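You operate a simulated robot arm through the tools that you are given. There is no shell and no other tool.

You run a simulated robot arm. Do the job below in one go: nothing can be reset, and whatever is moved stays where it is left.

JOB
Read vial Y3 and sort it: PASS to the low green tray, REDO to the low red tray.
Fine: zero on the blank in the well first and put it in the low grey rack; reader off after; other vials stay.

The check looks at the end state, three seconds after you hand in, the way a careful person would. Anything else that was tipped, shoved, dropped, spilled or broken makes it a failure.

ROBOT AND FRAMES
A 6-joint arm with a two-finger parallel gripper, fixed in place. Base frame: the origin is at the foot of the arm, x ahead of it, y to its left, z up; the work surface is at about z = 0. Lengths are in m, angles in degrees, forces in N, time in s.
With the tool pointing down near the work surface it reaches from about 0.14 to 0.58 m from the base axis. Its first joint turns from -66.0 to 66.0 degrees. Payload 2.1 kg.
Tool frame: the origin (TCP) lies between the finger pads and is the grasp point; the fingertips stand 0.03 m ahead of it; z points along the fingers, y is the line along which they close. Largest opening 0.094 m; finger width 0.028, thickness 0.01; the body of the gripper, 0.05 by 0.096 m, starts 0.055 m behind the TCP.
Orientation is told as [roll, pitch, yaw] about the base's x, y, z axes, in that order, counted from this pose: with the fingers straight down and closing along the base's y, the tool's x points along the base's -x, its y along +y and its z along -z.

CONTROLS
- The arm moves only by the tool play_rows. Its argument "deltas" is a list of rows, each an object of numbers (a shift or turn left out is 0, a gripper value left out holds the last): "x", "y", "z": the shift along the tool's x, y, z in units of 40 mm (1.0 is 40 mm); "rx", "ry", "rz": the turn, a rotation vector about the tool's x, y, z in units of 4 degrees (1.0 is 4 degrees); "jaw": the opening, from 0 (shut) to 1 (fully open). In form: [{"x": .., "y": .., "z": .., "rx": .., "ry": .., "rz": .., "jaw": ..}, ...]. A call has 1 to 20 rows; each row shifts and turns the commanded pose from where the row before left it, along the tool's axes as they then stand. A call with a number of a shift or a turn outside -1 to 1 is refused whole. A row lasts 0.2 s, in which the tool goes at most 0.05 m and 8.6 degrees; a call with a longer step from one row to the next is refused whole, and so is a gripper value outside its range. Where a pose cannot be reached the arm comes as near as it can. A force on the tool above 40 N (or 10 N above the force at the start of the call, whichever is more), or a blocked arm, ends the call early, and 0.2 s more pass. The fingers move at their own pace (about 0.072 m/s each) and stop on an object; they squeeze with about 32 N. The grip force told is the motor's: it shows also when the fingers shut on nothing. Time passes only in rows, and 0.2 s behind the last, so rows that do not move let the fingers close. The reply holds the time, the measured pose of the TCP, the force on the tool along the base axes, the opening and the grip force, in the units named above and with some noise, with the torque about the TCP (base axes, N m) and any sound that the robot's microphone picked up, and new pictures: "views" is both (left out), scene, wrist or none.
- Cameras (640 x 400 px; columns grow to the right, rows downward): "scene" is fixed at [0.0589, -0.3729, 0.4866]; the picture's right is [0.75, -0.66, 0.00], its down [-0.36, -0.42, -0.83] and it looks along [0.55, 0.63, -0.55] (base axes); focal length 214 px, centre (320, 200). "wrist" rides on the gripper at [0.076, 0.014, -0.102] in the tool frame; the picture's right is [-0.18, 0.98, 0.00], its down [-0.75, -0.14, -0.64] and it looks along [-0.63, -0.12, 0.77] (tool axes); focal length 243 px, centre (320, 200). There is no depth. A picture from a camera that has moved, and an enlarged one, comes with that camera's place and axes in the base frame and with its lens.
- close_up(camera, box): a new picture of the part [left, top, right, bottom] of that camera's present view, enlarged. It takes no simulated time.
- job_done(): hands the job in; it is judged then, once.

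Nothing tells you positions but the pictures and the camera data. Unless the task says otherwise, let go and move clear before handing in.

The tools are called by a JSON object that holds its "fn" and its "kwargs". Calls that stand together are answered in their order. play_rows: Moves the arm, as the interface text tells. Its arguments: {"type":"object","properties":{"deltas":{"type":"array","items":{"type":"object","properties":{"x":{"type":"number"},"y":{"type":"number"},"z":{"type":"number"},"rx":{"type":"number"},"ry":{"type":"number"},"rz":{"type":"number"},"jaw":{"type":"number"}}}},"views":{"type":"string","enum":["both","scene","wrist","none"]}},"required":["deltas"]} The other tools are called the same way: close_up (camera, box) takes an enlarged picture of a part of a camera's view; job_done () hands the job in.

At the start:

```text
time: 0.0
tool_pos: [0.3177, -0.0357, 0.3862]
ee_rot: [0.0, -0.1, 0.1]
wrist_force: [0.7, 0.0, 0.2]
wrist_torque: [-0.03, 0.0, 0.02]
width: 0.0938
finger_force: 0.1
```

scene: 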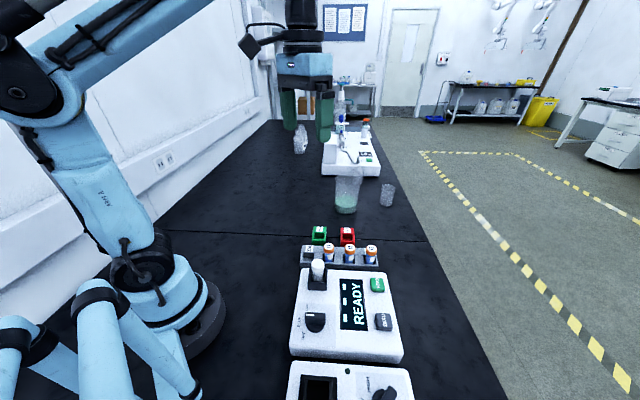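
wrist: 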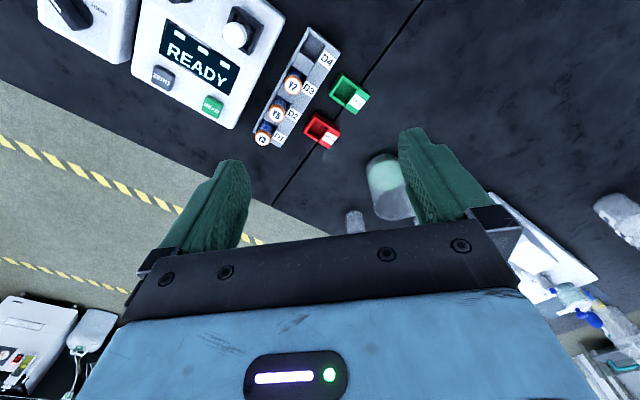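

I see a reader showing READY with a blank vial in its well, a grey rack with three vials, and the small green and red trays. I'll enlarge these areas before moving.

{"fn": "close_up", "kwargs": {"camera": "scene", "box": [280, 215, 420, 302]}}

{"fn": "close_up", "kwargs": {"camera": "scene", "box": [270, 260, 430, 400]}}

{"fn": "close_up", "kwargs": {"camera": "wrist", "box": [130, 0, 290, 130]}}

{"fn": "close_up", "kwargs": {"camera": "wrist", "box": [230, 20, 390, 150]}}

```text
4.57 times, centred on (350, 258) of scene
camera zoom: at [0.0589, -0.3729, 0.4866], right [0.75, -0.66, 0.0], down [-0.36, -0.42, -0.83], along [0.55, 0.63, -0.55], focal length 980 px, centre (183, -67)
```

zoom: 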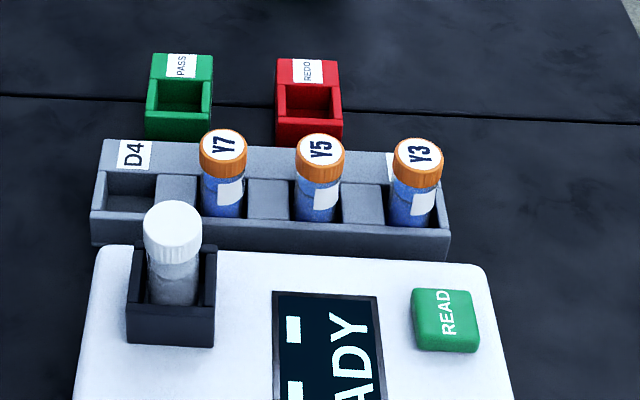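

```text
2.86 times, centred on (350, 330) of scene
camera zoom: at [0.0589, -0.3729, 0.4866], right [0.75, -0.66, 0.0], down [-0.36, -0.42, -0.83], along [0.55, 0.63, -0.55], focal length 613 px, centre (234, -171)
```

zoom: 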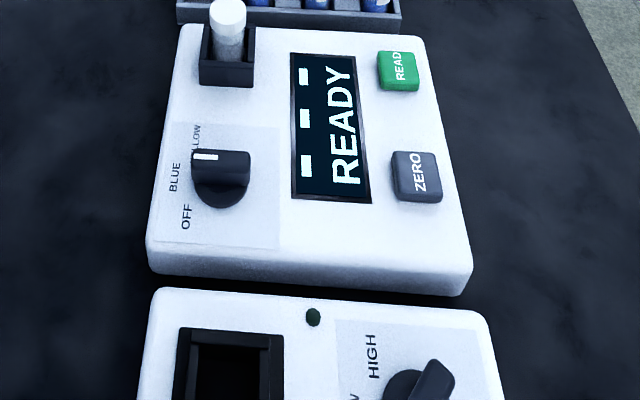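

```text
3.08 times, centred on (210, 65) of wrist
camera zoom: at [0.2416, -0.0222, 0.4897], right [0.18, 0.98, 0.0], down [0.75, -0.14, 0.64], along [0.63, -0.12, -0.77], focal length 746 px, centre (658, 615)
```

zoom: 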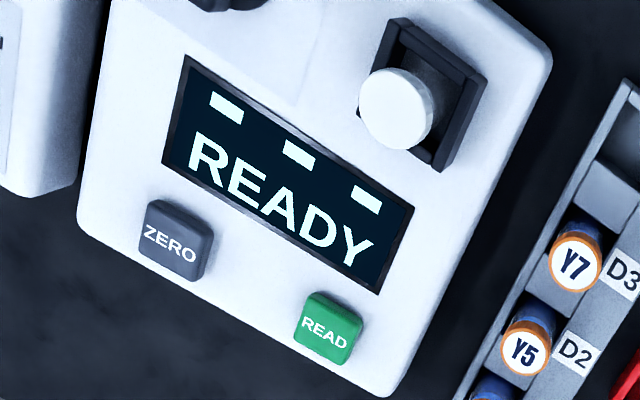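

```text
3.08 times, centred on (310, 85) of wrist
camera zoom: at [0.2416, -0.0222, 0.4897], right [0.18, 0.98, 0.0], down [0.75, -0.14, 0.64], along [0.63, -0.12, -0.77], focal length 746 px, centre (351, 554)
```

zoom: 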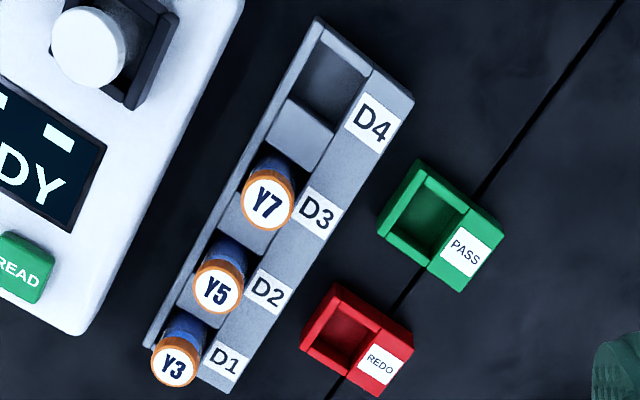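

The reader has a knob marked OFF, BLUE and possibly YELLOW. I'll zoom in further on the knob, the display, the labels and the wall notice.

{"fn": "close_up", "kwargs": {"camera": "scene", "box": [298, 295, 348, 345]}}

{"fn": "close_up", "kwargs": {"camera": "scene", "box": [335, 270, 375, 335]}}

{"fn": "close_up", "kwargs": {"camera": "scene", "box": [318, 0, 370, 45]}}

{"fn": "close_up", "kwargs": {"camera": "wrist", "box": [30, 0, 250, 130]}}

{"fn": "close_up", "kwargs": {"camera": "scene", "box": [280, 100, 420, 220]}}

```text
8.00 times, centred on (323, 320) of scene
camera zoom: at [0.0589, -0.3729, 0.4866], right [0.75, -0.66, 0.0], down [-0.36, -0.42, -0.83], along [0.55, 0.63, -0.55], focal length 1716 px, centre (296, -760)
```

zoom: 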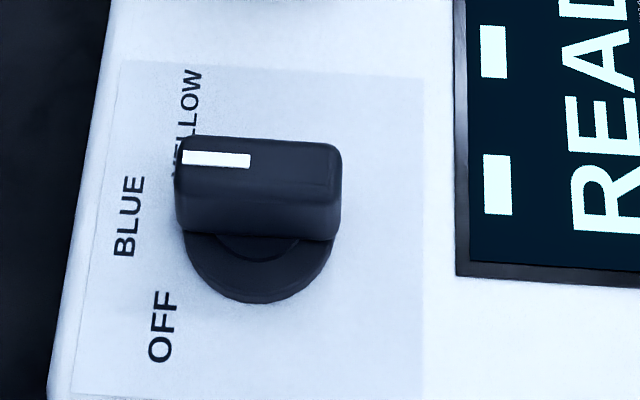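

```text
6.15 times, centred on (355, 302) of scene
camera zoom: at [0.0589, -0.3729, 0.4866], right [0.75, -0.66, 0.0], down [-0.36, -0.42, -0.83], along [0.55, 0.63, -0.55], focal length 1320 px, centre (105, -431)
```

zoom: 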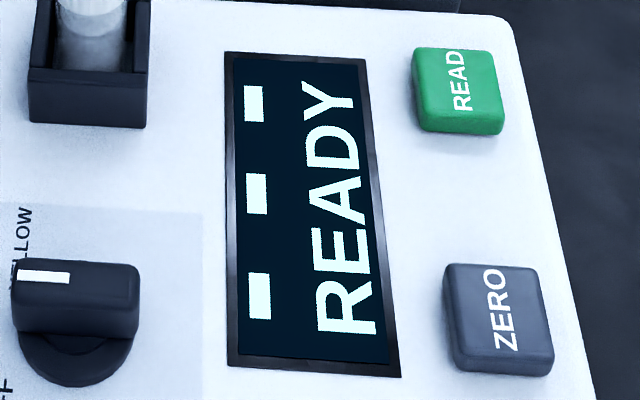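

```text
8.89 times, centred on (344, 22) of scene
camera zoom: at [0.0589, -0.3729, 0.4866], right [0.75, -0.66, 0.0], down [-0.36, -0.42, -0.83], along [0.55, 0.63, -0.55], focal length 1906 px, centre (107, 1778)
```

zoom: 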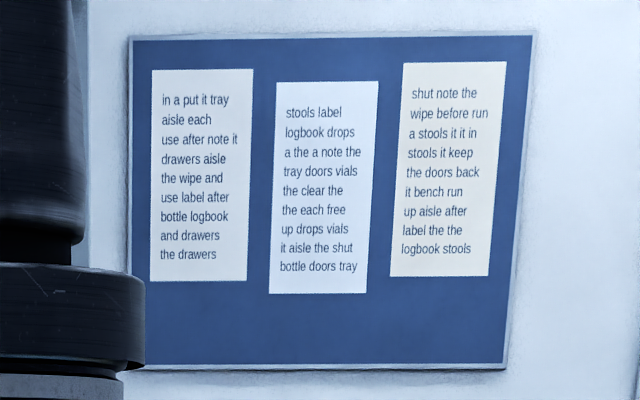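

```text
2.91 times, centred on (140, 65) of wrist
camera zoom: at [0.2416, -0.0222, 0.4897], right [0.18, 0.98, 0.0], down [0.75, -0.14, 0.64], along [0.63, -0.12, -0.77], focal length 706 px, centre (844, 593)
```

zoom: 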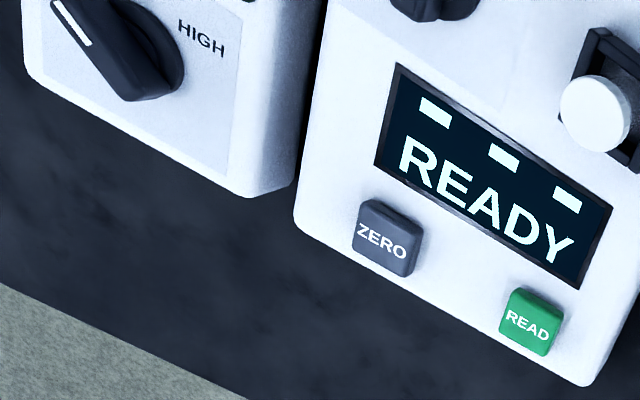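

```text
3.33 times, centred on (350, 160) of scene
camera zoom: at [0.0589, -0.3729, 0.4866], right [0.75, -0.66, 0.0], down [-0.36, -0.42, -0.83], along [0.55, 0.63, -0.55], focal length 715 px, centre (220, 333)
```

zoom: 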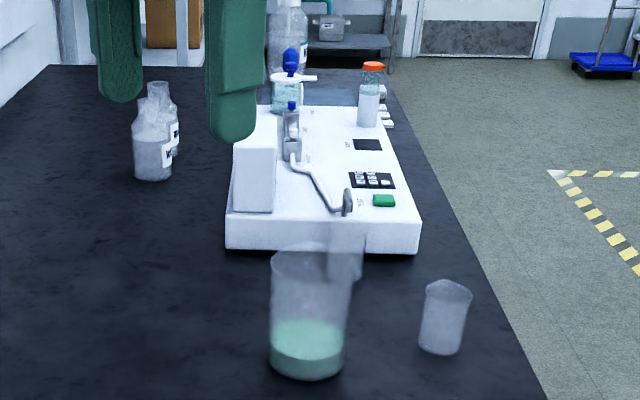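

The knob pointer seems to be on BLUE, but I want to confirm that and check the vial labels for any filter marking.

{"fn": "close_up", "kwargs": {"camera": "scene", "box": [355, 240, 385, 270]}}

{"fn": "close_up", "kwargs": {"camera": "scene", "box": [320, 238, 352, 268]}}

{"fn": "close_up", "kwargs": {"camera": "wrist", "box": [245, 100, 305, 150]}}

{"fn": "close_up", "kwargs": {"camera": "scene", "box": [285, 345, 425, 400]}}

```text
13.33 times, centred on (370, 255) of scene
camera zoom: at [0.0589, -0.3729, 0.4866], right [0.75, -0.66, 0.0], down [-0.36, -0.42, -0.83], along [0.55, 0.63, -0.55], focal length 2860 px, centre (-347, -533)
```

zoom: 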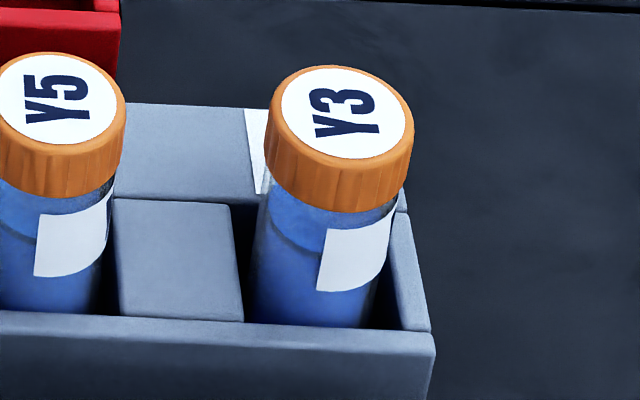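

```text
13.33 times, centred on (336, 253) of scene
camera zoom: at [0.0589, -0.3729, 0.4866], right [0.75, -0.66, 0.0], down [-0.36, -0.42, -0.83], along [0.55, 0.63, -0.55], focal length 2860 px, centre (107, -507)
```

zoom: 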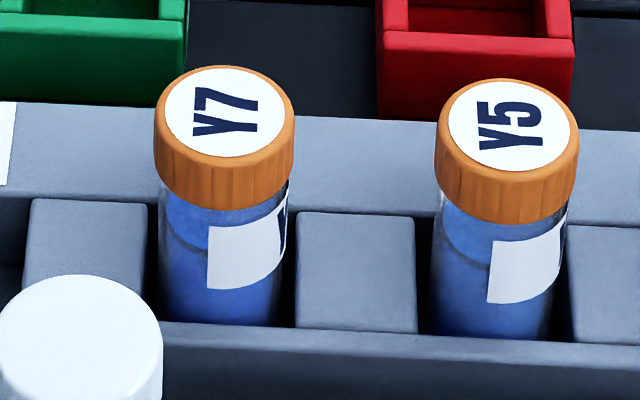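

```text
8.00 times, centred on (275, 125) of wrist
camera zoom: at [0.2416, -0.0222, 0.4897], right [0.18, 0.98, 0.0], down [0.75, -0.14, 0.64], along [0.63, -0.12, -0.77], focal length 1941 px, centre (680, 800)
```

zoom: 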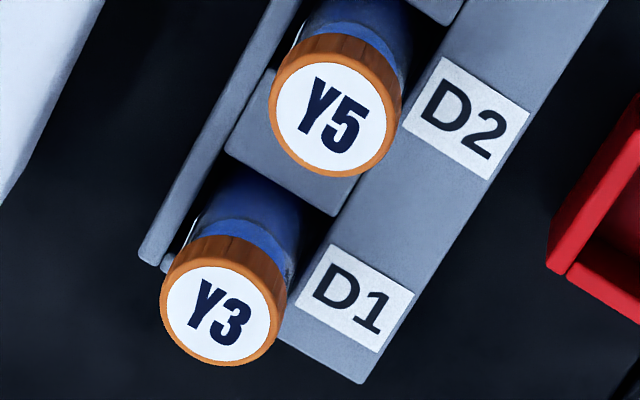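

```text
4.57 times, centred on (355, 372) of scene
camera zoom: at [0.0589, -0.3729, 0.4866], right [0.75, -0.66, 0.0], down [-0.36, -0.42, -0.83], along [0.55, 0.63, -0.55], focal length 980 px, centre (160, -589)
```

zoom: 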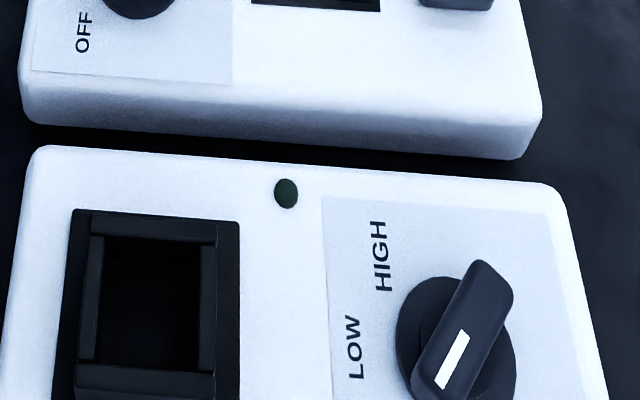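

The vials carry side labels facing away from the scene camera, and they may name the filter to use. I'll turn the wrist camera round to look at the vials from the far side before touching anything.

{"fn": "play_rows", "kwargs": {"deltas": [{"rz": -1}, {"rz": -1}, {"rz": -1}, {"rz": -1}, {"rz": -1}, {"rz": -1}, {"rz": -1}, {"rz": -1}, {"rz": -1}, {"rz": -1}, {"rz": -1}, {"rz": -1}, {"rz": -1}, {"rz": -1}, {"rz": -1}, {"rz": -1}, {"rz": -1}, {"rz": -1}, {"rz": -1}, {"rz": -1}], "views": "wrist"}}

```text
time: 4.2
tool_pos: [0.3174, -0.036, 0.3866]
ee_rot: [0.1, 0.0, 80.2]
wrist_force: [-0.1, 0.1, -0.2]
wrist_torque: [0.0, 0.01, -0.04]
width: 0.0939
finger_force: 0.1
camera wrist: at [0.2907, -0.109, 0.4899], right [-0.94, 0.35, 0.0], down [0.27, 0.72, 0.64], along [0.23, 0.6, -0.77], focal length 243 px, centre (320, 200)
```

wrist: 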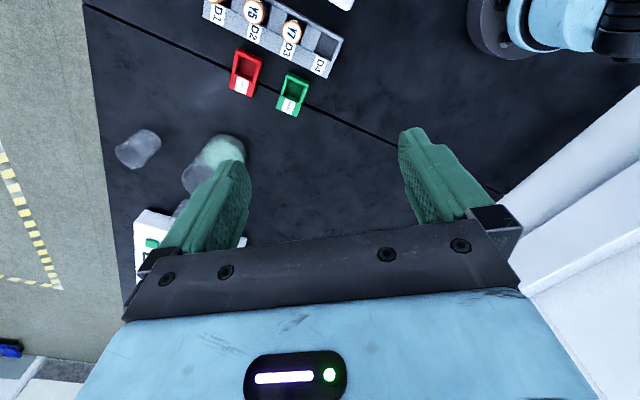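

The view is clear and the arm turns freely. I'll turn further and move out beyond Y3 at a safe height, looking back at the labels.

{"fn": "play_rows", "kwargs": {"deltas": [{"rz": -1}, {"rz": -1}, {"rz": -1}, {"rz": -1}, {"rz": -1}, {"rz": -1}, {"rz": -1}, {"rz": -1}, {"rz": -1}, {"rz": -1}, {"rz": -1}, {"rz": -1}, {"x": 0.766, "y": -0.046, "z": 0.58}, {"x": 0.766, "y": -0.046, "z": 0.58}, {"x": 0.766, "y": -0.046, "z": 0.58}, {"x": 0.766, "y": -0.046, "z": 0.58}, {"x": 0.766, "y": -0.046, "z": 0.58}, {"x": 0.766, "y": -0.046, "z": 0.58}, {"x": 0.766, "y": -0.046, "z": 0.58}, {"x": 0.766, "y": -0.046, "z": 0.58}], "views": "both"}}

```text
time: 8.4
tool_pos: [0.4793, -0.2185, 0.2007]
ee_rot: [0.1, 0.1, 127.9]
wrist_force: [0.3, 0.8, 0.1]
wrist_torque: [0.02, 0.0, 0.01]
width: 0.0942
finger_force: 0.1
camera wrist: at [0.5159, -0.2893, 0.3047], right [-0.89, -0.46, 0.0], down [-0.35, 0.68, 0.64], along [-0.3, 0.57, -0.77], focal length 243 px, centre (320, 200)
```

scene: 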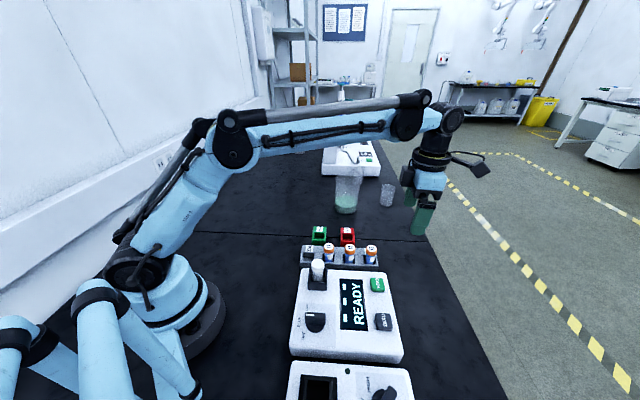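
wrist: 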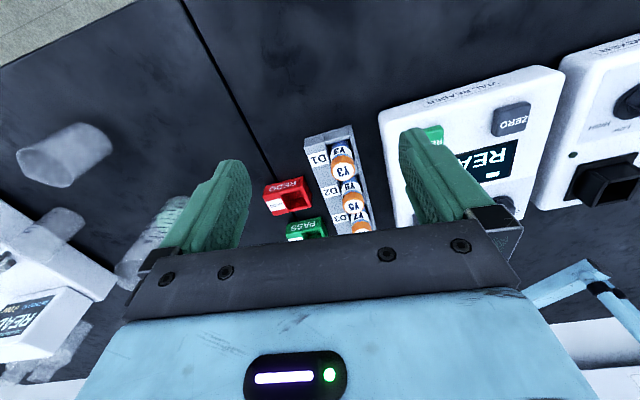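

{"fn": "close_up", "kwargs": {"camera": "wrist", "box": [300, 125, 380, 175]}}

{"fn": "close_up", "kwargs": {"camera": "wrist", "box": [300, 170, 380, 240]}}

{"fn": "close_up", "kwargs": {"camera": "wrist", "box": [370, 60, 640, 220]}}

{"fn": "close_up", "kwargs": {"camera": "scene", "box": [280, 260, 420, 360]}}

```text
8.00 times, centred on (340, 150) of wrist
camera zoom: at [0.5159, -0.2893, 0.3047], right [-0.89, -0.46, 0.0], down [-0.35, 0.68, 0.64], along [-0.3, 0.57, -0.77], focal length 1941 px, centre (160, 600)
```

zoom: 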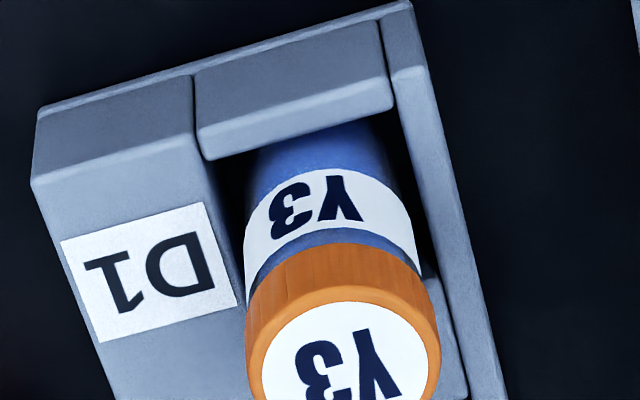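

```text
5.71 times, centred on (340, 205) of wrist
camera zoom: at [0.5159, -0.2893, 0.3047], right [-0.89, -0.46, 0.0], down [-0.35, 0.68, 0.64], along [-0.3, 0.57, -0.77], focal length 1386 px, centre (206, 171)
```

zoom: 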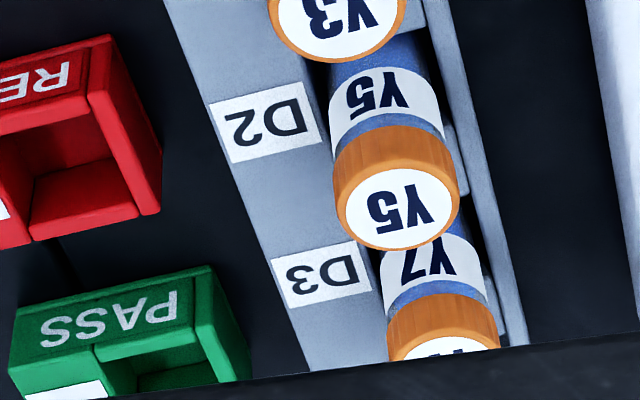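

```text
2.37 times, centred on (505, 140) of wrist
camera zoom: at [0.5159, -0.2893, 0.3047], right [-0.89, -0.46, 0.0], down [-0.35, 0.68, 0.64], along [-0.3, 0.57, -0.77], focal length 575 px, centre (-118, 342)
```

zoom: 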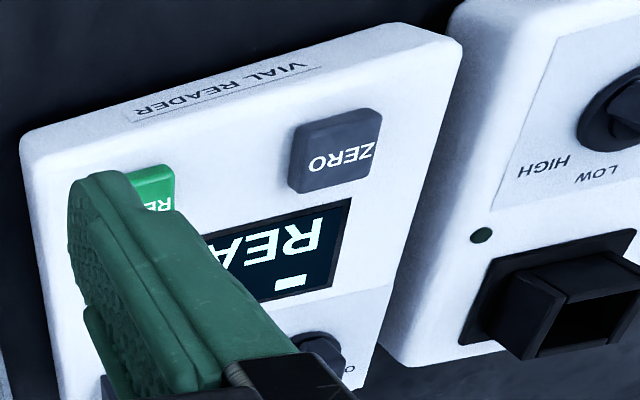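

```text
4.00 times, centred on (350, 310) of scene
camera zoom: at [0.0589, -0.3729, 0.4866], right [0.75, -0.66, 0.0], down [-0.36, -0.42, -0.83], along [0.55, 0.63, -0.55], focal length 858 px, centre (200, -240)
```

zoom: 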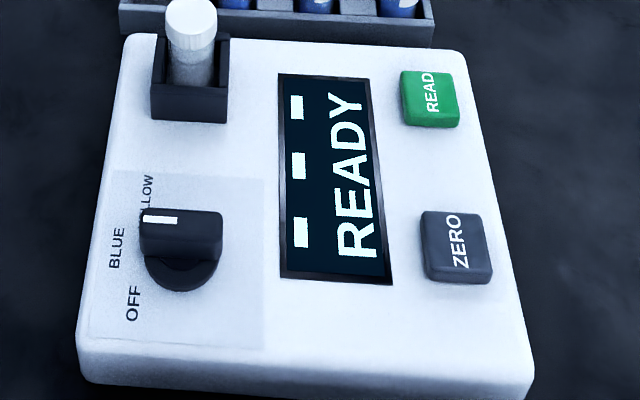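

Y3's side label only carries its name. Its liquid is blue, and the lamp knob appears to be on BLUE. I'll move back over the reader with the gripper square to it and look straight down to confirm the knob setting and the button positions.

{"fn": "play_rows", "kwargs": {"deltas": [{"x": -0.746, "y": 0.63, "z": -0.497}, {"x": -0.746, "y": 0.63, "z": -0.497}, {"x": -0.746, "y": 0.63, "z": -0.497}, {"x": -0.746, "y": 0.63, "z": -0.497}, {"x": -0.746, "y": 0.63, "z": -0.497}, {"x": -0.746, "y": 0.63, "z": -0.497}, {"rz": 1}, {"rz": 1}, {"rz": 1}, {"rz": 1}, {"rz": 1}, {"rz": 1}, {"rz": 1}, {"rz": 1}, {"rz": 1}, {"rz": 1}, {"rz": 1}, {"rz": 1}, {"rz": 1}, {"rz": 1}], "views": "none"}}

{"fn": "play_rows", "kwargs": {"deltas": [{"rz": 1}, {"rz": 1}, {"rz": 1}, {"rz": 1}, {"rz": 1}, {"rz": 1}, {"rz": 1}, {"rz": 1}, {"rz": 1}, {"rz": 1}, {"rz": 1}, {"rz": 1}, {"rz": 1}, {"rz": 1}, {"rz": 1}, {"rz": 1}, {"rz": 1}, {"rz": 1}, {"rz": 1}, {"rz": 1}], "views": "none"}}

{"fn": "play_rows", "kwargs": {"deltas": [{"rz": 1}, {"rz": 1}, {"rz": 1}, {"rz": 1}, {"rz": 1}, {"rz": 1}, {"rz": 1}, {"rz": 1}, {"rz": 1}, {"rz": 0.25}], "views": "both"}}

```text
time: 12.6
tool_pos: [0.25, -0.1714, 0.3187]
ee_rot: [-0.1, -0.1, 71.8]
wrist_force: [-0.7, -0.3, -0.4]
wrist_torque: [-0.02, 0.01, 0.0]
width: 0.0939
finger_force: 0.1
```

```text
time: 16.8
tool_pos: [0.2507, -0.1716, 0.3198]
ee_rot: [0.1, 0.0, -8.1]
wrist_force: [-0.6, -0.2, -0.4]
wrist_torque: [-0.03, 0.02, -0.01]
width: 0.0939
finger_force: 0.1
```

```text
time: 19.0
tool_pos: [0.2509, -0.1711, 0.3206]
ee_rot: [0.0, 0.0, -45.1]
wrist_force: [0.2, 0.1, -0.1]
wrist_torque: [0.01, 0.01, -0.01]
width: 0.0939
finger_force: 0.1
camera wrist: at [0.2072, -0.1086, 0.4236], right [0.83, 0.56, 0.0], down [0.43, -0.63, 0.64], along [0.36, -0.53, -0.77], focal length 243 px, centre (320, 200)
```

scene: 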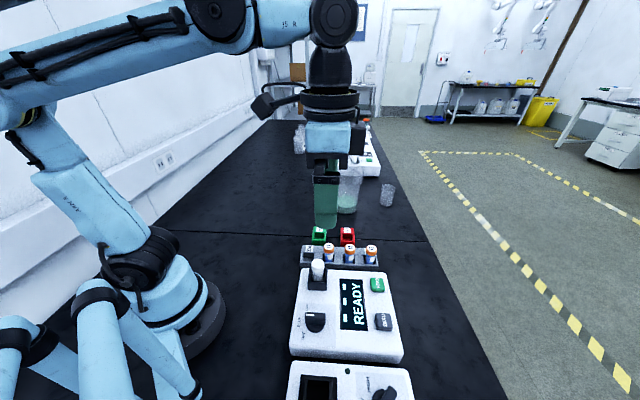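
wrist: 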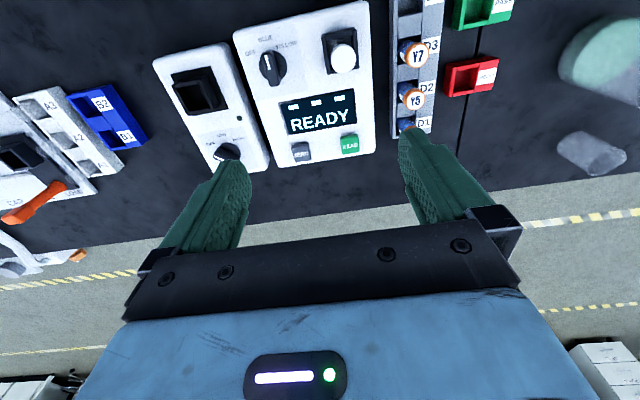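

{"fn": "close_up", "kwargs": {"camera": "wrist", "box": [230, 20, 310, 100]}}

{"fn": "close_up", "kwargs": {"camera": "wrist", "box": [230, 0, 380, 170]}}

{"fn": "close_up", "kwargs": {"camera": "wrist", "box": [300, 10, 380, 90]}}

{"fn": "close_up", "kwargs": {"camera": "wrist", "box": [0, 60, 160, 270]}}

```text
5.00 times, centred on (270, 60) of wrist
camera zoom: at [0.2072, -0.1086, 0.4236], right [0.83, 0.56, 0.0], down [0.43, -0.63, 0.64], along [0.36, -0.53, -0.77], focal length 1213 px, centre (570, 900)
```

zoom: 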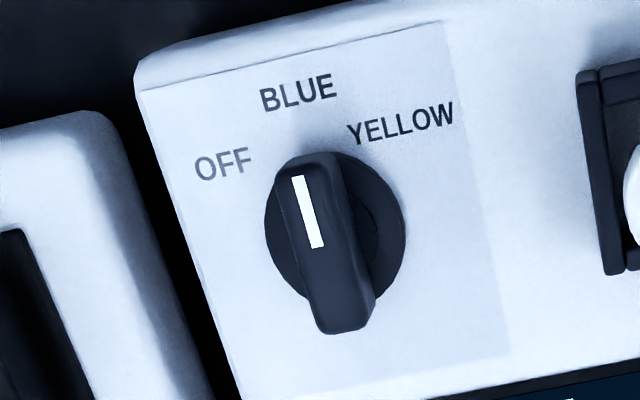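

```text
2.35 times, centred on (305, 85) of wrist
camera zoom: at [0.2072, -0.1086, 0.4236], right [0.83, 0.56, 0.0], down [0.43, -0.63, 0.64], along [0.36, -0.53, -0.77], focal length 571 px, centre (355, 471)
```

zoom: 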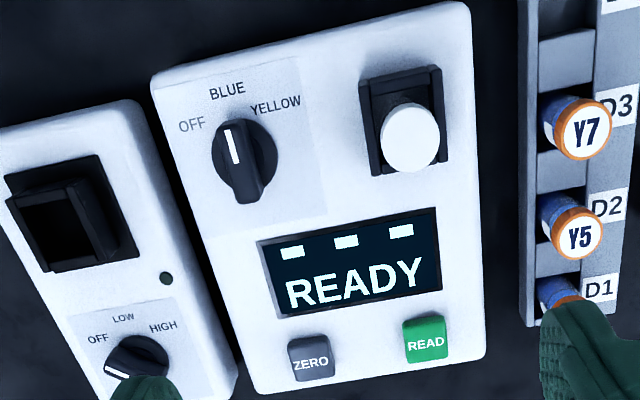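

```text
5.00 times, centred on (340, 50) of wrist
camera zoom: at [0.2072, -0.1086, 0.4236], right [0.83, 0.56, 0.0], down [0.43, -0.63, 0.64], along [0.36, -0.53, -0.77], focal length 1213 px, centre (220, 950)
```

zoom: 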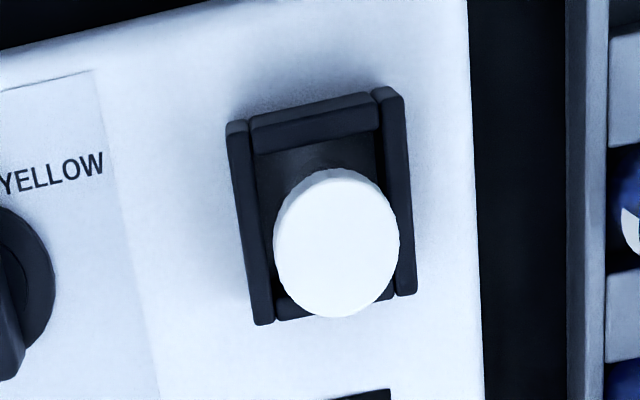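

```text
1.90 times, centred on (80, 165) of wrist
camera zoom: at [0.2072, -0.1086, 0.4236], right [0.83, 0.56, 0.0], down [0.43, -0.63, 0.64], along [0.36, -0.53, -0.77], focal length 462 px, centre (777, 267)
```

zoom: 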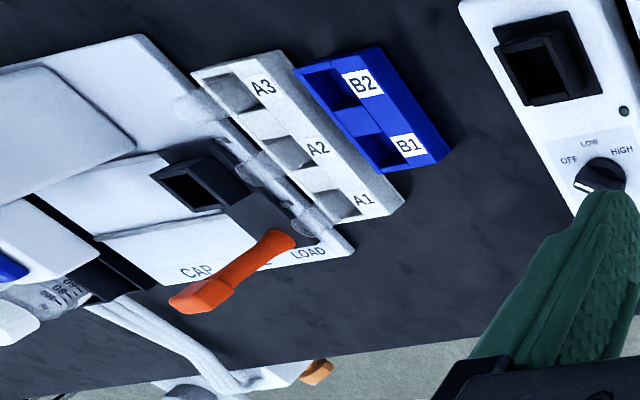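

The knob is on BLUE, the vials hold blue liquid, and the reader is READY with the blank in the well. I place ZERO at about (0.295, -0.292) with its top near z 0.065, so I'll close the gripper and hover above it.

{"fn": "play_rows", "kwargs": {"deltas": [{"x": -0.487, "y": -0.2254, "z": 0.711, "jaw": 0}, {"x": -0.487, "y": -0.2254, "z": 0.711}, {"x": -0.487, "y": -0.2254, "z": 0.711}, {"x": -0.487, "y": -0.2254, "z": 0.711}, {"x": -0.487, "y": -0.2254, "z": 0.711}, {"x": -0.487, "y": -0.2254, "z": 0.711}, {}], "views": "both"}}

```text
time: 20.6
tool_pos: [0.2951, -0.294, 0.1511]
ee_rot: [0.0, 0.0, -45.0]
wrist_force: [0.6, 0.2, -0.5]
wrist_torque: [-0.04, 0.0, -0.02]
width: 0.0
finger_force: 31.8
camera wrist: at [0.251, -0.2306, 0.2532], right [0.83, 0.56, 0.0], down [0.43, -0.63, 0.64], along [0.36, -0.53, -0.77], focal length 243 px, centre (320, 200)
```

scene: 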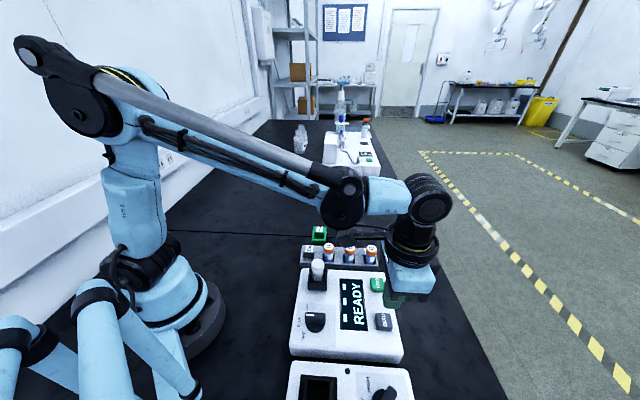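
wrist: 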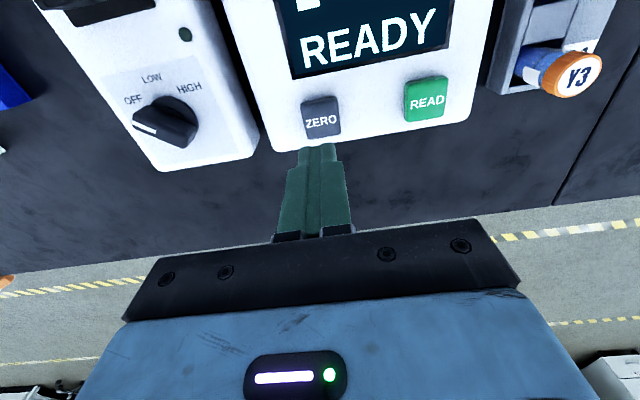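

ZERO is right under the closed fingertips. I'll lower gently and watch the force.

{"fn": "play_rows", "kwargs": {"deltas": [{"z": 0.6}, {"z": 0.5}, {}], "views": "none"}}

{"fn": "play_rows", "kwargs": {"deltas": [{"z": 0.1}, {"z": 0.05}, {}], "views": "both"}}

```text
time: 21.4
tool_pos: [0.2946, -0.2946, 0.1058]
ee_rot: [0.0, 0.0, -45.0]
wrist_force: [0.4, 0.0, 0.0]
wrist_torque: [0.0, -0.02, 0.0]
width: 0.0003
finger_force: 31.7
```

```text
time: 22.2
tool_pos: [0.2943, -0.293, 0.0999]
ee_rot: [0.0, 0.1, -45.0]
wrist_force: [-0.2, -0.2, 0.5]
wrist_torque: [-0.01, 0.0, 0.01]
width: 0.0
finger_force: 32.1
camera wrist: at [0.2513, -0.23, 0.2033], right [0.83, 0.56, 0.0], down [0.43, -0.63, 0.64], along [0.36, -0.53, -0.77], focal length 243 px, centre (320, 200)
```

scene: 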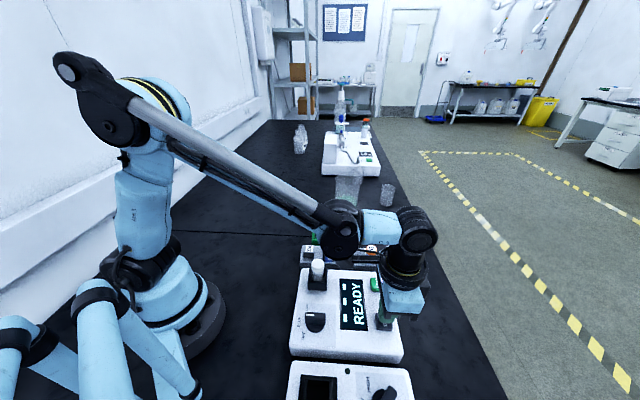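
wrist: 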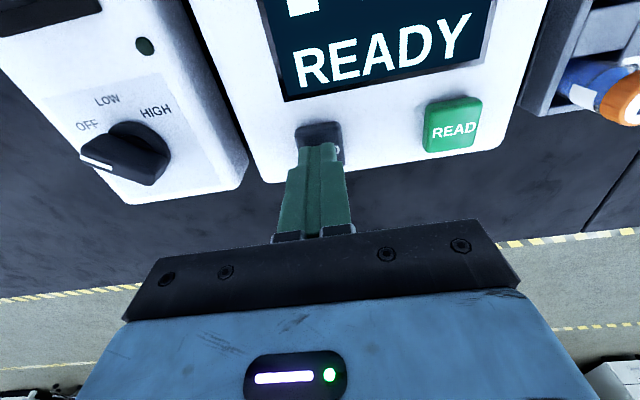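

Fingertips are still just above the button. I'll continue down in 2 mm steps.

{"fn": "play_rows", "kwargs": {"deltas": [{"z": 0.05}, {"z": 0.05}, {}], "views": "none"}}

{"fn": "play_rows", "kwargs": {"deltas": [{"z": 0.05}, {"z": 0.05}, {}], "views": "both"}}

```text
time: 23.0
tool_pos: [0.2956, -0.292, 0.0956]
ee_rot: [0.0, -0.1, -45.0]
wrist_force: [-0.5, 0.1, 0.1]
wrist_torque: [0.0, 0.0, 0.0]
width: 0.0002
finger_force: 31.8
```

```text
time: 23.8
tool_pos: [0.2953, -0.2934, 0.0909]
ee_rot: [0.1, 0.1, -45.0]
wrist_force: [0.4, 0.0, -0.2]
wrist_torque: [0.04, 0.0, 0.02]
width: 0.0
finger_force: 32.9
camera wrist: at [0.2515, -0.2297, 0.1949], right [0.83, 0.56, 0.0], down [0.43, -0.63, 0.64], along [0.36, -0.53, -0.77], focal length 243 px, centre (320, 200)
```

scene: 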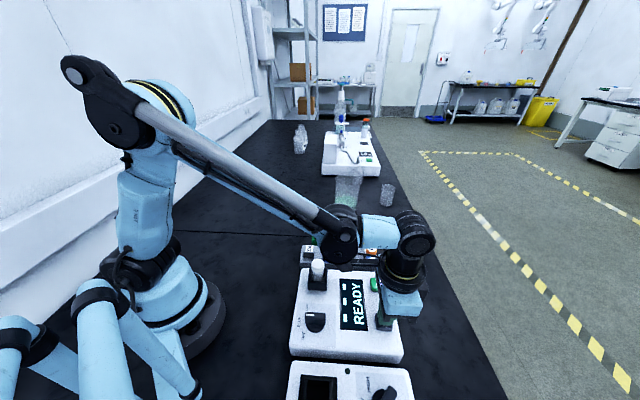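
wrist: 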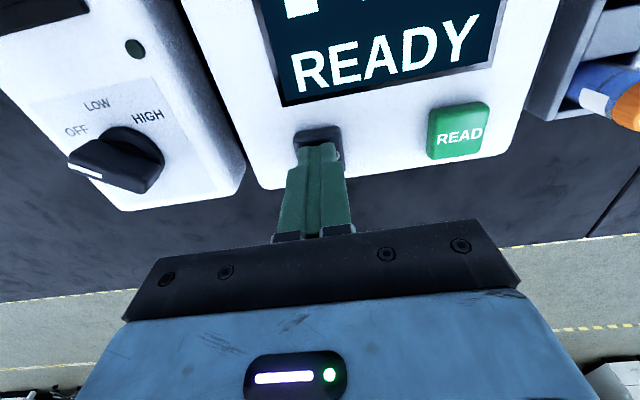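

Still no contact at a tip height of about 0.061. I'll go on in smaller steps.

{"fn": "play_rows", "kwargs": {"deltas": [{"z": 0.03}, {"z": 0.03}, {}], "views": "none"}}

{"fn": "play_rows", "kwargs": {"deltas": [{"z": 0.03}, {"z": 0.03}, {}], "views": "both"}}

```text
time: 24.6
tool_pos: [0.296, -0.2935, 0.0899]
ee_rot: [0.0, 0.1, -45.0]
wrist_force: [0.7, 1.7, 1.9]
wrist_torque: [0.01, 0.0, 0.02]
width: 0.0
finger_force: 32.2
heard: click
```

```text
time: 25.4
tool_pos: [0.2958, -0.2925, 0.0879]
ee_rot: [0.0, 0.0, -45.0]
wrist_force: [-1.5, -0.2, 4.7]
wrist_torque: [-0.01, 0.04, -0.01]
width: 0.0
finger_force: 32.2
camera wrist: at [0.2516, -0.2298, 0.1905], right [0.83, 0.56, 0.0], down [0.43, -0.63, 0.64], along [0.36, -0.53, -0.77], focal length 243 px, centre (320, 200)
```

scene: 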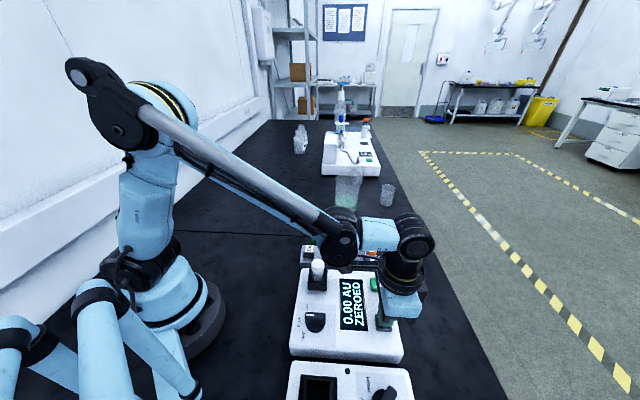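
wrist: 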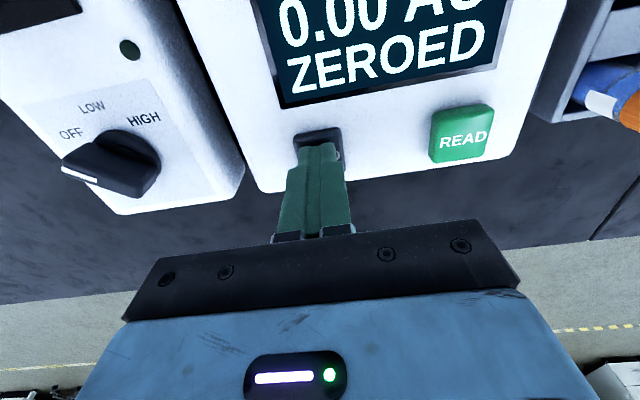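

The display reads "0.00 AU ZEROED". I'll lift off the button and move above the blank with the jaws partly open.

{"fn": "play_rows", "kwargs": {"deltas": [{"z": -0.4}, {"z": -0.8}, {"z": -0.8}, {"z": -0.8}, {"x": 0.689, "y": 0.42, "jaw": 0.62}, {"x": 0.689, "y": 0.42}, {"x": 0.689, "y": 0.42}, {"x": 0.689, "y": 0.42}, {"x": 0.689, "y": 0.42}, {}], "views": "both"}}

{"fn": "close_up", "kwargs": {"camera": "scene", "box": [290, 215, 390, 345]}}

{"fn": "close_up", "kwargs": {"camera": "wrist", "box": [200, 0, 440, 150]}}

```text
time: 27.6
tool_pos: [0.256, -0.1355, 0.1979]
ee_rot: [0.0, 0.1, -45.0]
wrist_force: [0.2, -1.1, 0.7]
wrist_torque: [0.02, 0.01, 0.07]
width: 0.058
finger_force: 0.1
camera wrist: at [0.2124, -0.0724, 0.3016], right [0.83, 0.56, 0.0], down [0.43, -0.63, 0.64], along [0.36, -0.53, -0.77], focal length 243 px, centre (320, 200)
```

scene: 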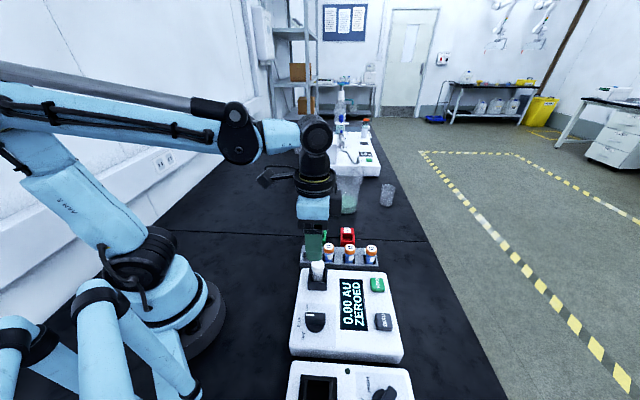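
wrist: 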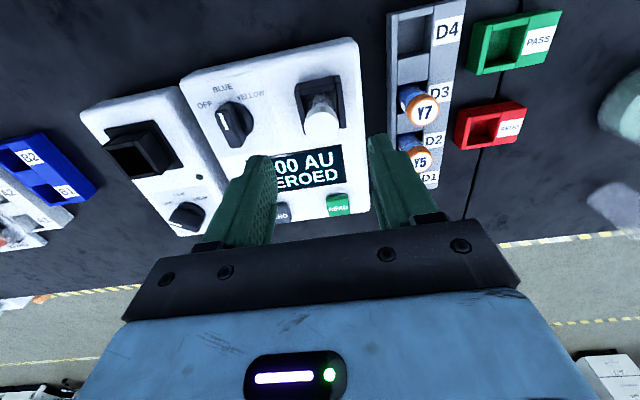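

```text
3.08 times, centred on (340, 280) of scene
camera zoom: at [0.0589, -0.3729, 0.4866], right [0.75, -0.66, 0.0], down [-0.36, -0.42, -0.83], along [0.55, 0.63, -0.55], focal length 660 px, centre (258, -46)
```

zoom: 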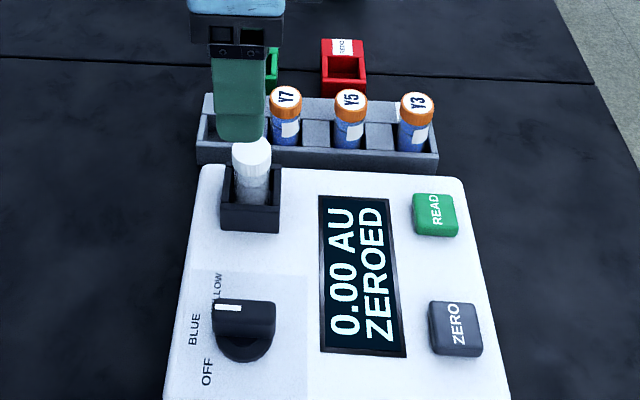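

```text
2.67 times, centred on (320, 75) of wrist
camera zoom: at [0.2124, -0.0724, 0.3016], right [0.83, 0.56, 0.0], down [0.43, -0.63, 0.64], along [0.36, -0.53, -0.77], focal length 647 px, centre (320, 533)
```

zoom: 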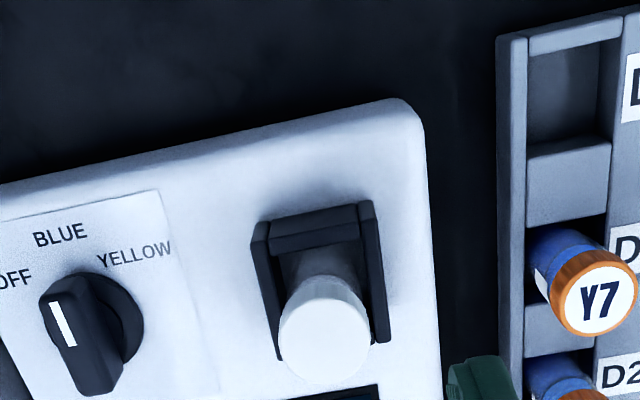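

The blank cap lines up with the gripper at about (0.2575, -0.136), top near z 0.12. I'll descend around the cap and check before closing.

{"fn": "play_rows", "kwargs": {"deltas": [{"x": -0.04, "y": 0.015, "z": 0.6}, {"z": 0.6}, {"z": 0.4}, {"z": 0.35}, {}], "views": "both"}}

{"fn": "close_up", "kwargs": {"camera": "scene", "box": [285, 215, 365, 305]}}

{"fn": "close_up", "kwargs": {"camera": "wrist", "box": [200, 50, 440, 220]}}

```text
time: 28.8
tool_pos: [0.2587, -0.1363, 0.1202]
ee_rot: [-0.1, 0.0, -45.0]
wrist_force: [0.1, 0.3, -0.7]
wrist_torque: [-0.01, 0.03, -0.03]
width: 0.0586
finger_force: 0.2
camera wrist: at [0.2145, -0.0731, 0.224], right [0.83, 0.56, 0.0], down [0.43, -0.63, 0.64], along [0.36, -0.53, -0.77], focal length 243 px, centre (320, 200)
```

scene: 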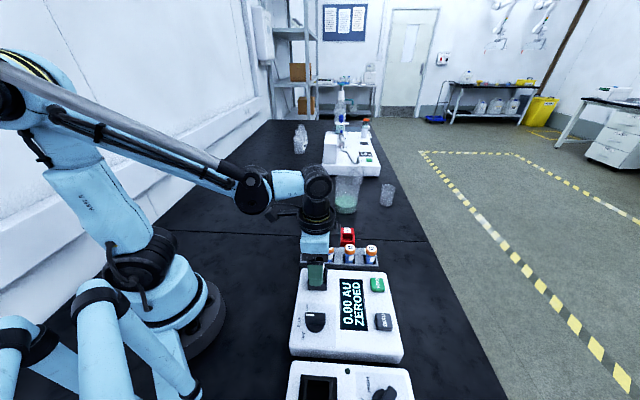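
wrist: 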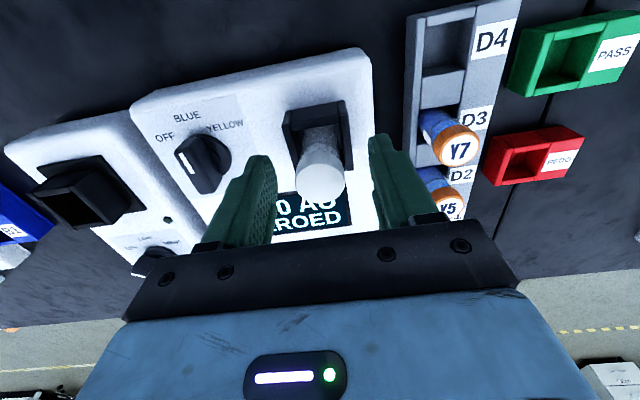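

```text
4.44 times, centred on (325, 260) of scene
camera zoom: at [0.0589, -0.3729, 0.4866], right [0.75, -0.66, 0.0], down [-0.36, -0.42, -0.83], along [0.55, 0.63, -0.55], focal length 953 px, centre (298, -67)
```

zoom: 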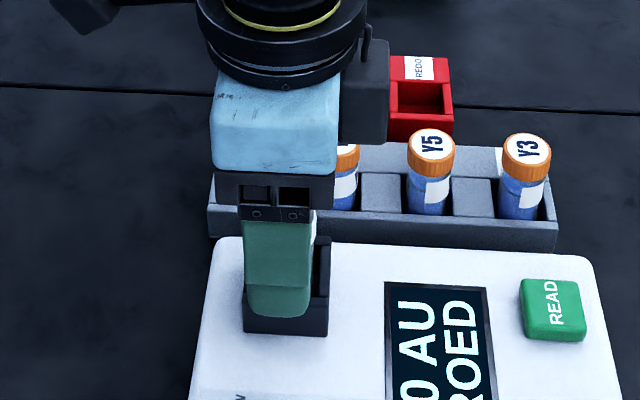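

```text
2.35 times, centred on (320, 135) of wrist
camera zoom: at [0.2145, -0.0731, 0.224], right [0.83, 0.56, 0.0], down [0.43, -0.63, 0.64], along [0.36, -0.53, -0.77], focal length 571 px, centre (320, 353)
```

zoom: 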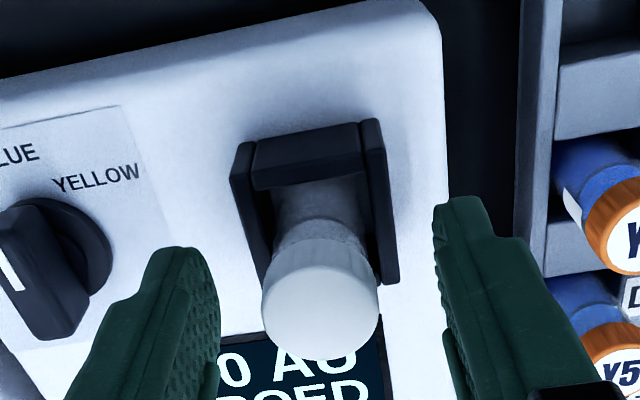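

The cap sits between the fingers, which are clear of the well walls. I'll close the grip.

{"fn": "play_rows", "kwargs": {"deltas": [{"jaw": 0}, {}, {}, {}], "views": "none"}}

{"fn": "play_rows", "kwargs": {"deltas": [{"z": -0.25}, {"z": -0.5}, {"z": -0.6}, {"z": -0.6}, {}], "views": "both"}}

{"fn": "close_up", "kwargs": {"camera": "scene", "box": [285, 195, 385, 305]}}

```text
time: 29.8
tool_pos: [0.2583, -0.1357, 0.1213]
ee_rot: [0.0, -0.1, -45.0]
wrist_force: [0.6, -0.1, -1.0]
wrist_torque: [0.03, 0.01, -0.01]
width: 0.0259
finger_force: 31.9
```

```text
time: 31.0
tool_pos: [0.2577, -0.1356, 0.2013]
ee_rot: [-0.1, -0.2, -45.0]
wrist_force: [0.2, 0.2, 0.2]
wrist_torque: [-0.01, 0.01, 0.04]
width: 0.026
finger_force: 32.0
camera wrist: at [0.2151, -0.073, 0.3031], right [0.83, 0.56, 0.0], down [0.43, -0.63, 0.64], along [0.36, -0.53, -0.77], focal length 243 px, centre (320, 200)
```

scene: 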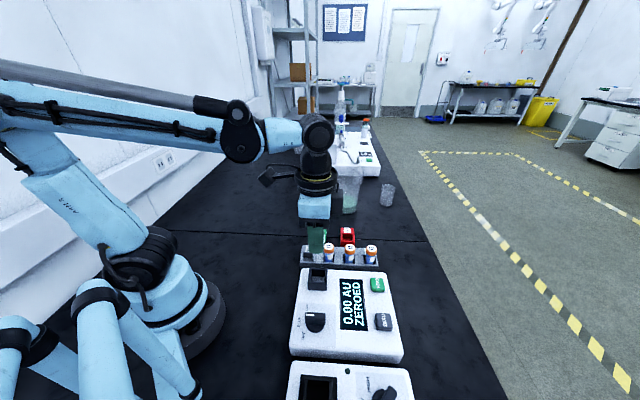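
wrist: 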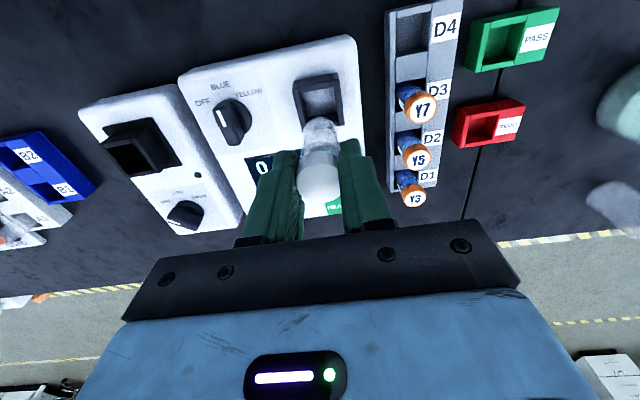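

```text
3.64 times, centred on (335, 250) of scene
camera zoom: at [0.0589, -0.3729, 0.4866], right [0.75, -0.66, 0.0], down [-0.36, -0.42, -0.83], along [0.55, 0.63, -0.55], focal length 780 px, centre (266, 18)
```

zoom: 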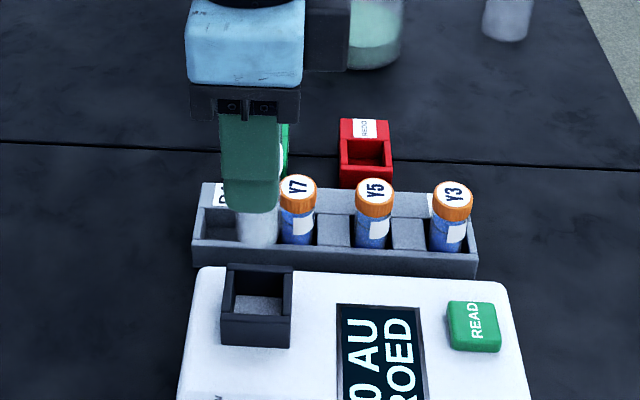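

The blank is lifted out cleanly. I'll move it above D4 and check the slot's position from there.

{"fn": "play_rows", "kwargs": {"deltas": [{"x": 0.2, "y": 0.585}, {"x": 0.2, "y": 0.585}, {"x": 0.2, "y": 0.585}, {"x": 0.2, "y": 0.585}, {}], "views": "both"}}

{"fn": "close_up", "kwargs": {"camera": "scene", "box": [285, 195, 385, 305]}}

{"fn": "close_up", "kwargs": {"camera": "wrist", "box": [240, 20, 440, 200]}}

```text
time: 32.2
tool_pos: [0.302, -0.0468, 0.1987]
ee_rot: [0.0, 0.0, -45.1]
wrist_force: [-0.8, -0.4, -0.4]
wrist_torque: [-0.03, -0.01, 0.01]
width: 0.026
finger_force: 32.0
camera wrist: at [0.2584, 0.0156, 0.3023], right [0.83, 0.56, 0.0], down [0.43, -0.63, 0.64], along [0.36, -0.53, -0.77], focal length 243 px, centre (320, 200)
```

scene: 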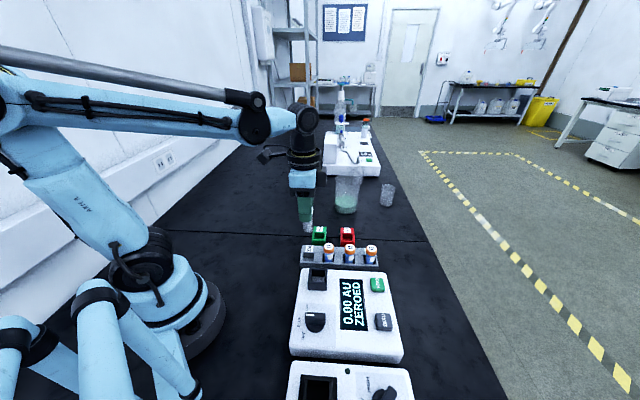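
wrist: 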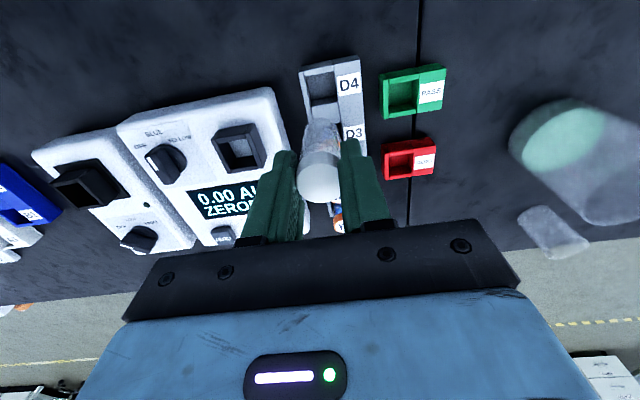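

```text
3.64 times, centred on (335, 250) of scene
camera zoom: at [0.0589, -0.3729, 0.4866], right [0.75, -0.66, 0.0], down [-0.36, -0.42, -0.83], along [0.55, 0.63, -0.55], focal length 780 px, centre (266, 18)
```

zoom: 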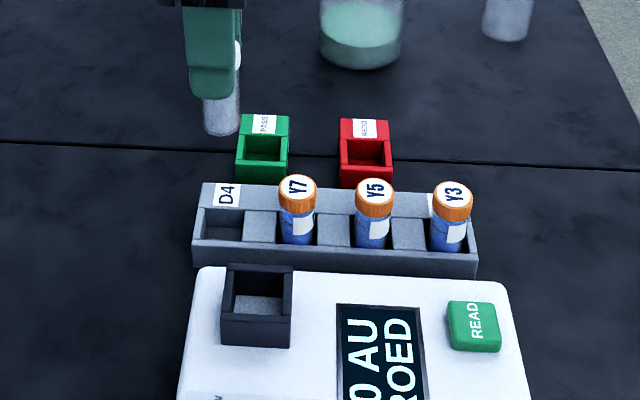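

```text
2.22 times, centred on (340, 110) of wrist
camera zoom: at [0.2584, 0.0156, 0.3023], right [0.83, 0.56, 0.0], down [0.43, -0.63, 0.64], along [0.36, -0.53, -0.77], focal length 539 px, centre (276, 400)
```

zoom: 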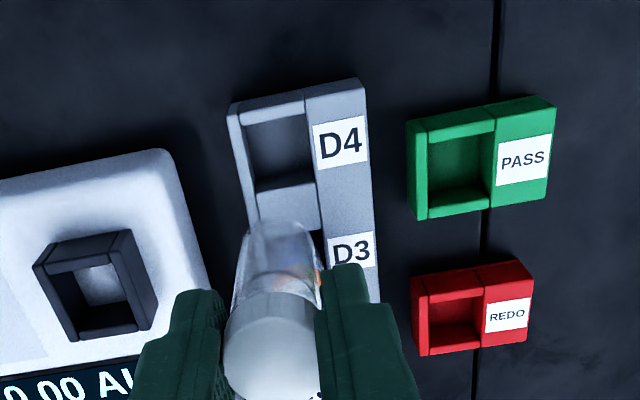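

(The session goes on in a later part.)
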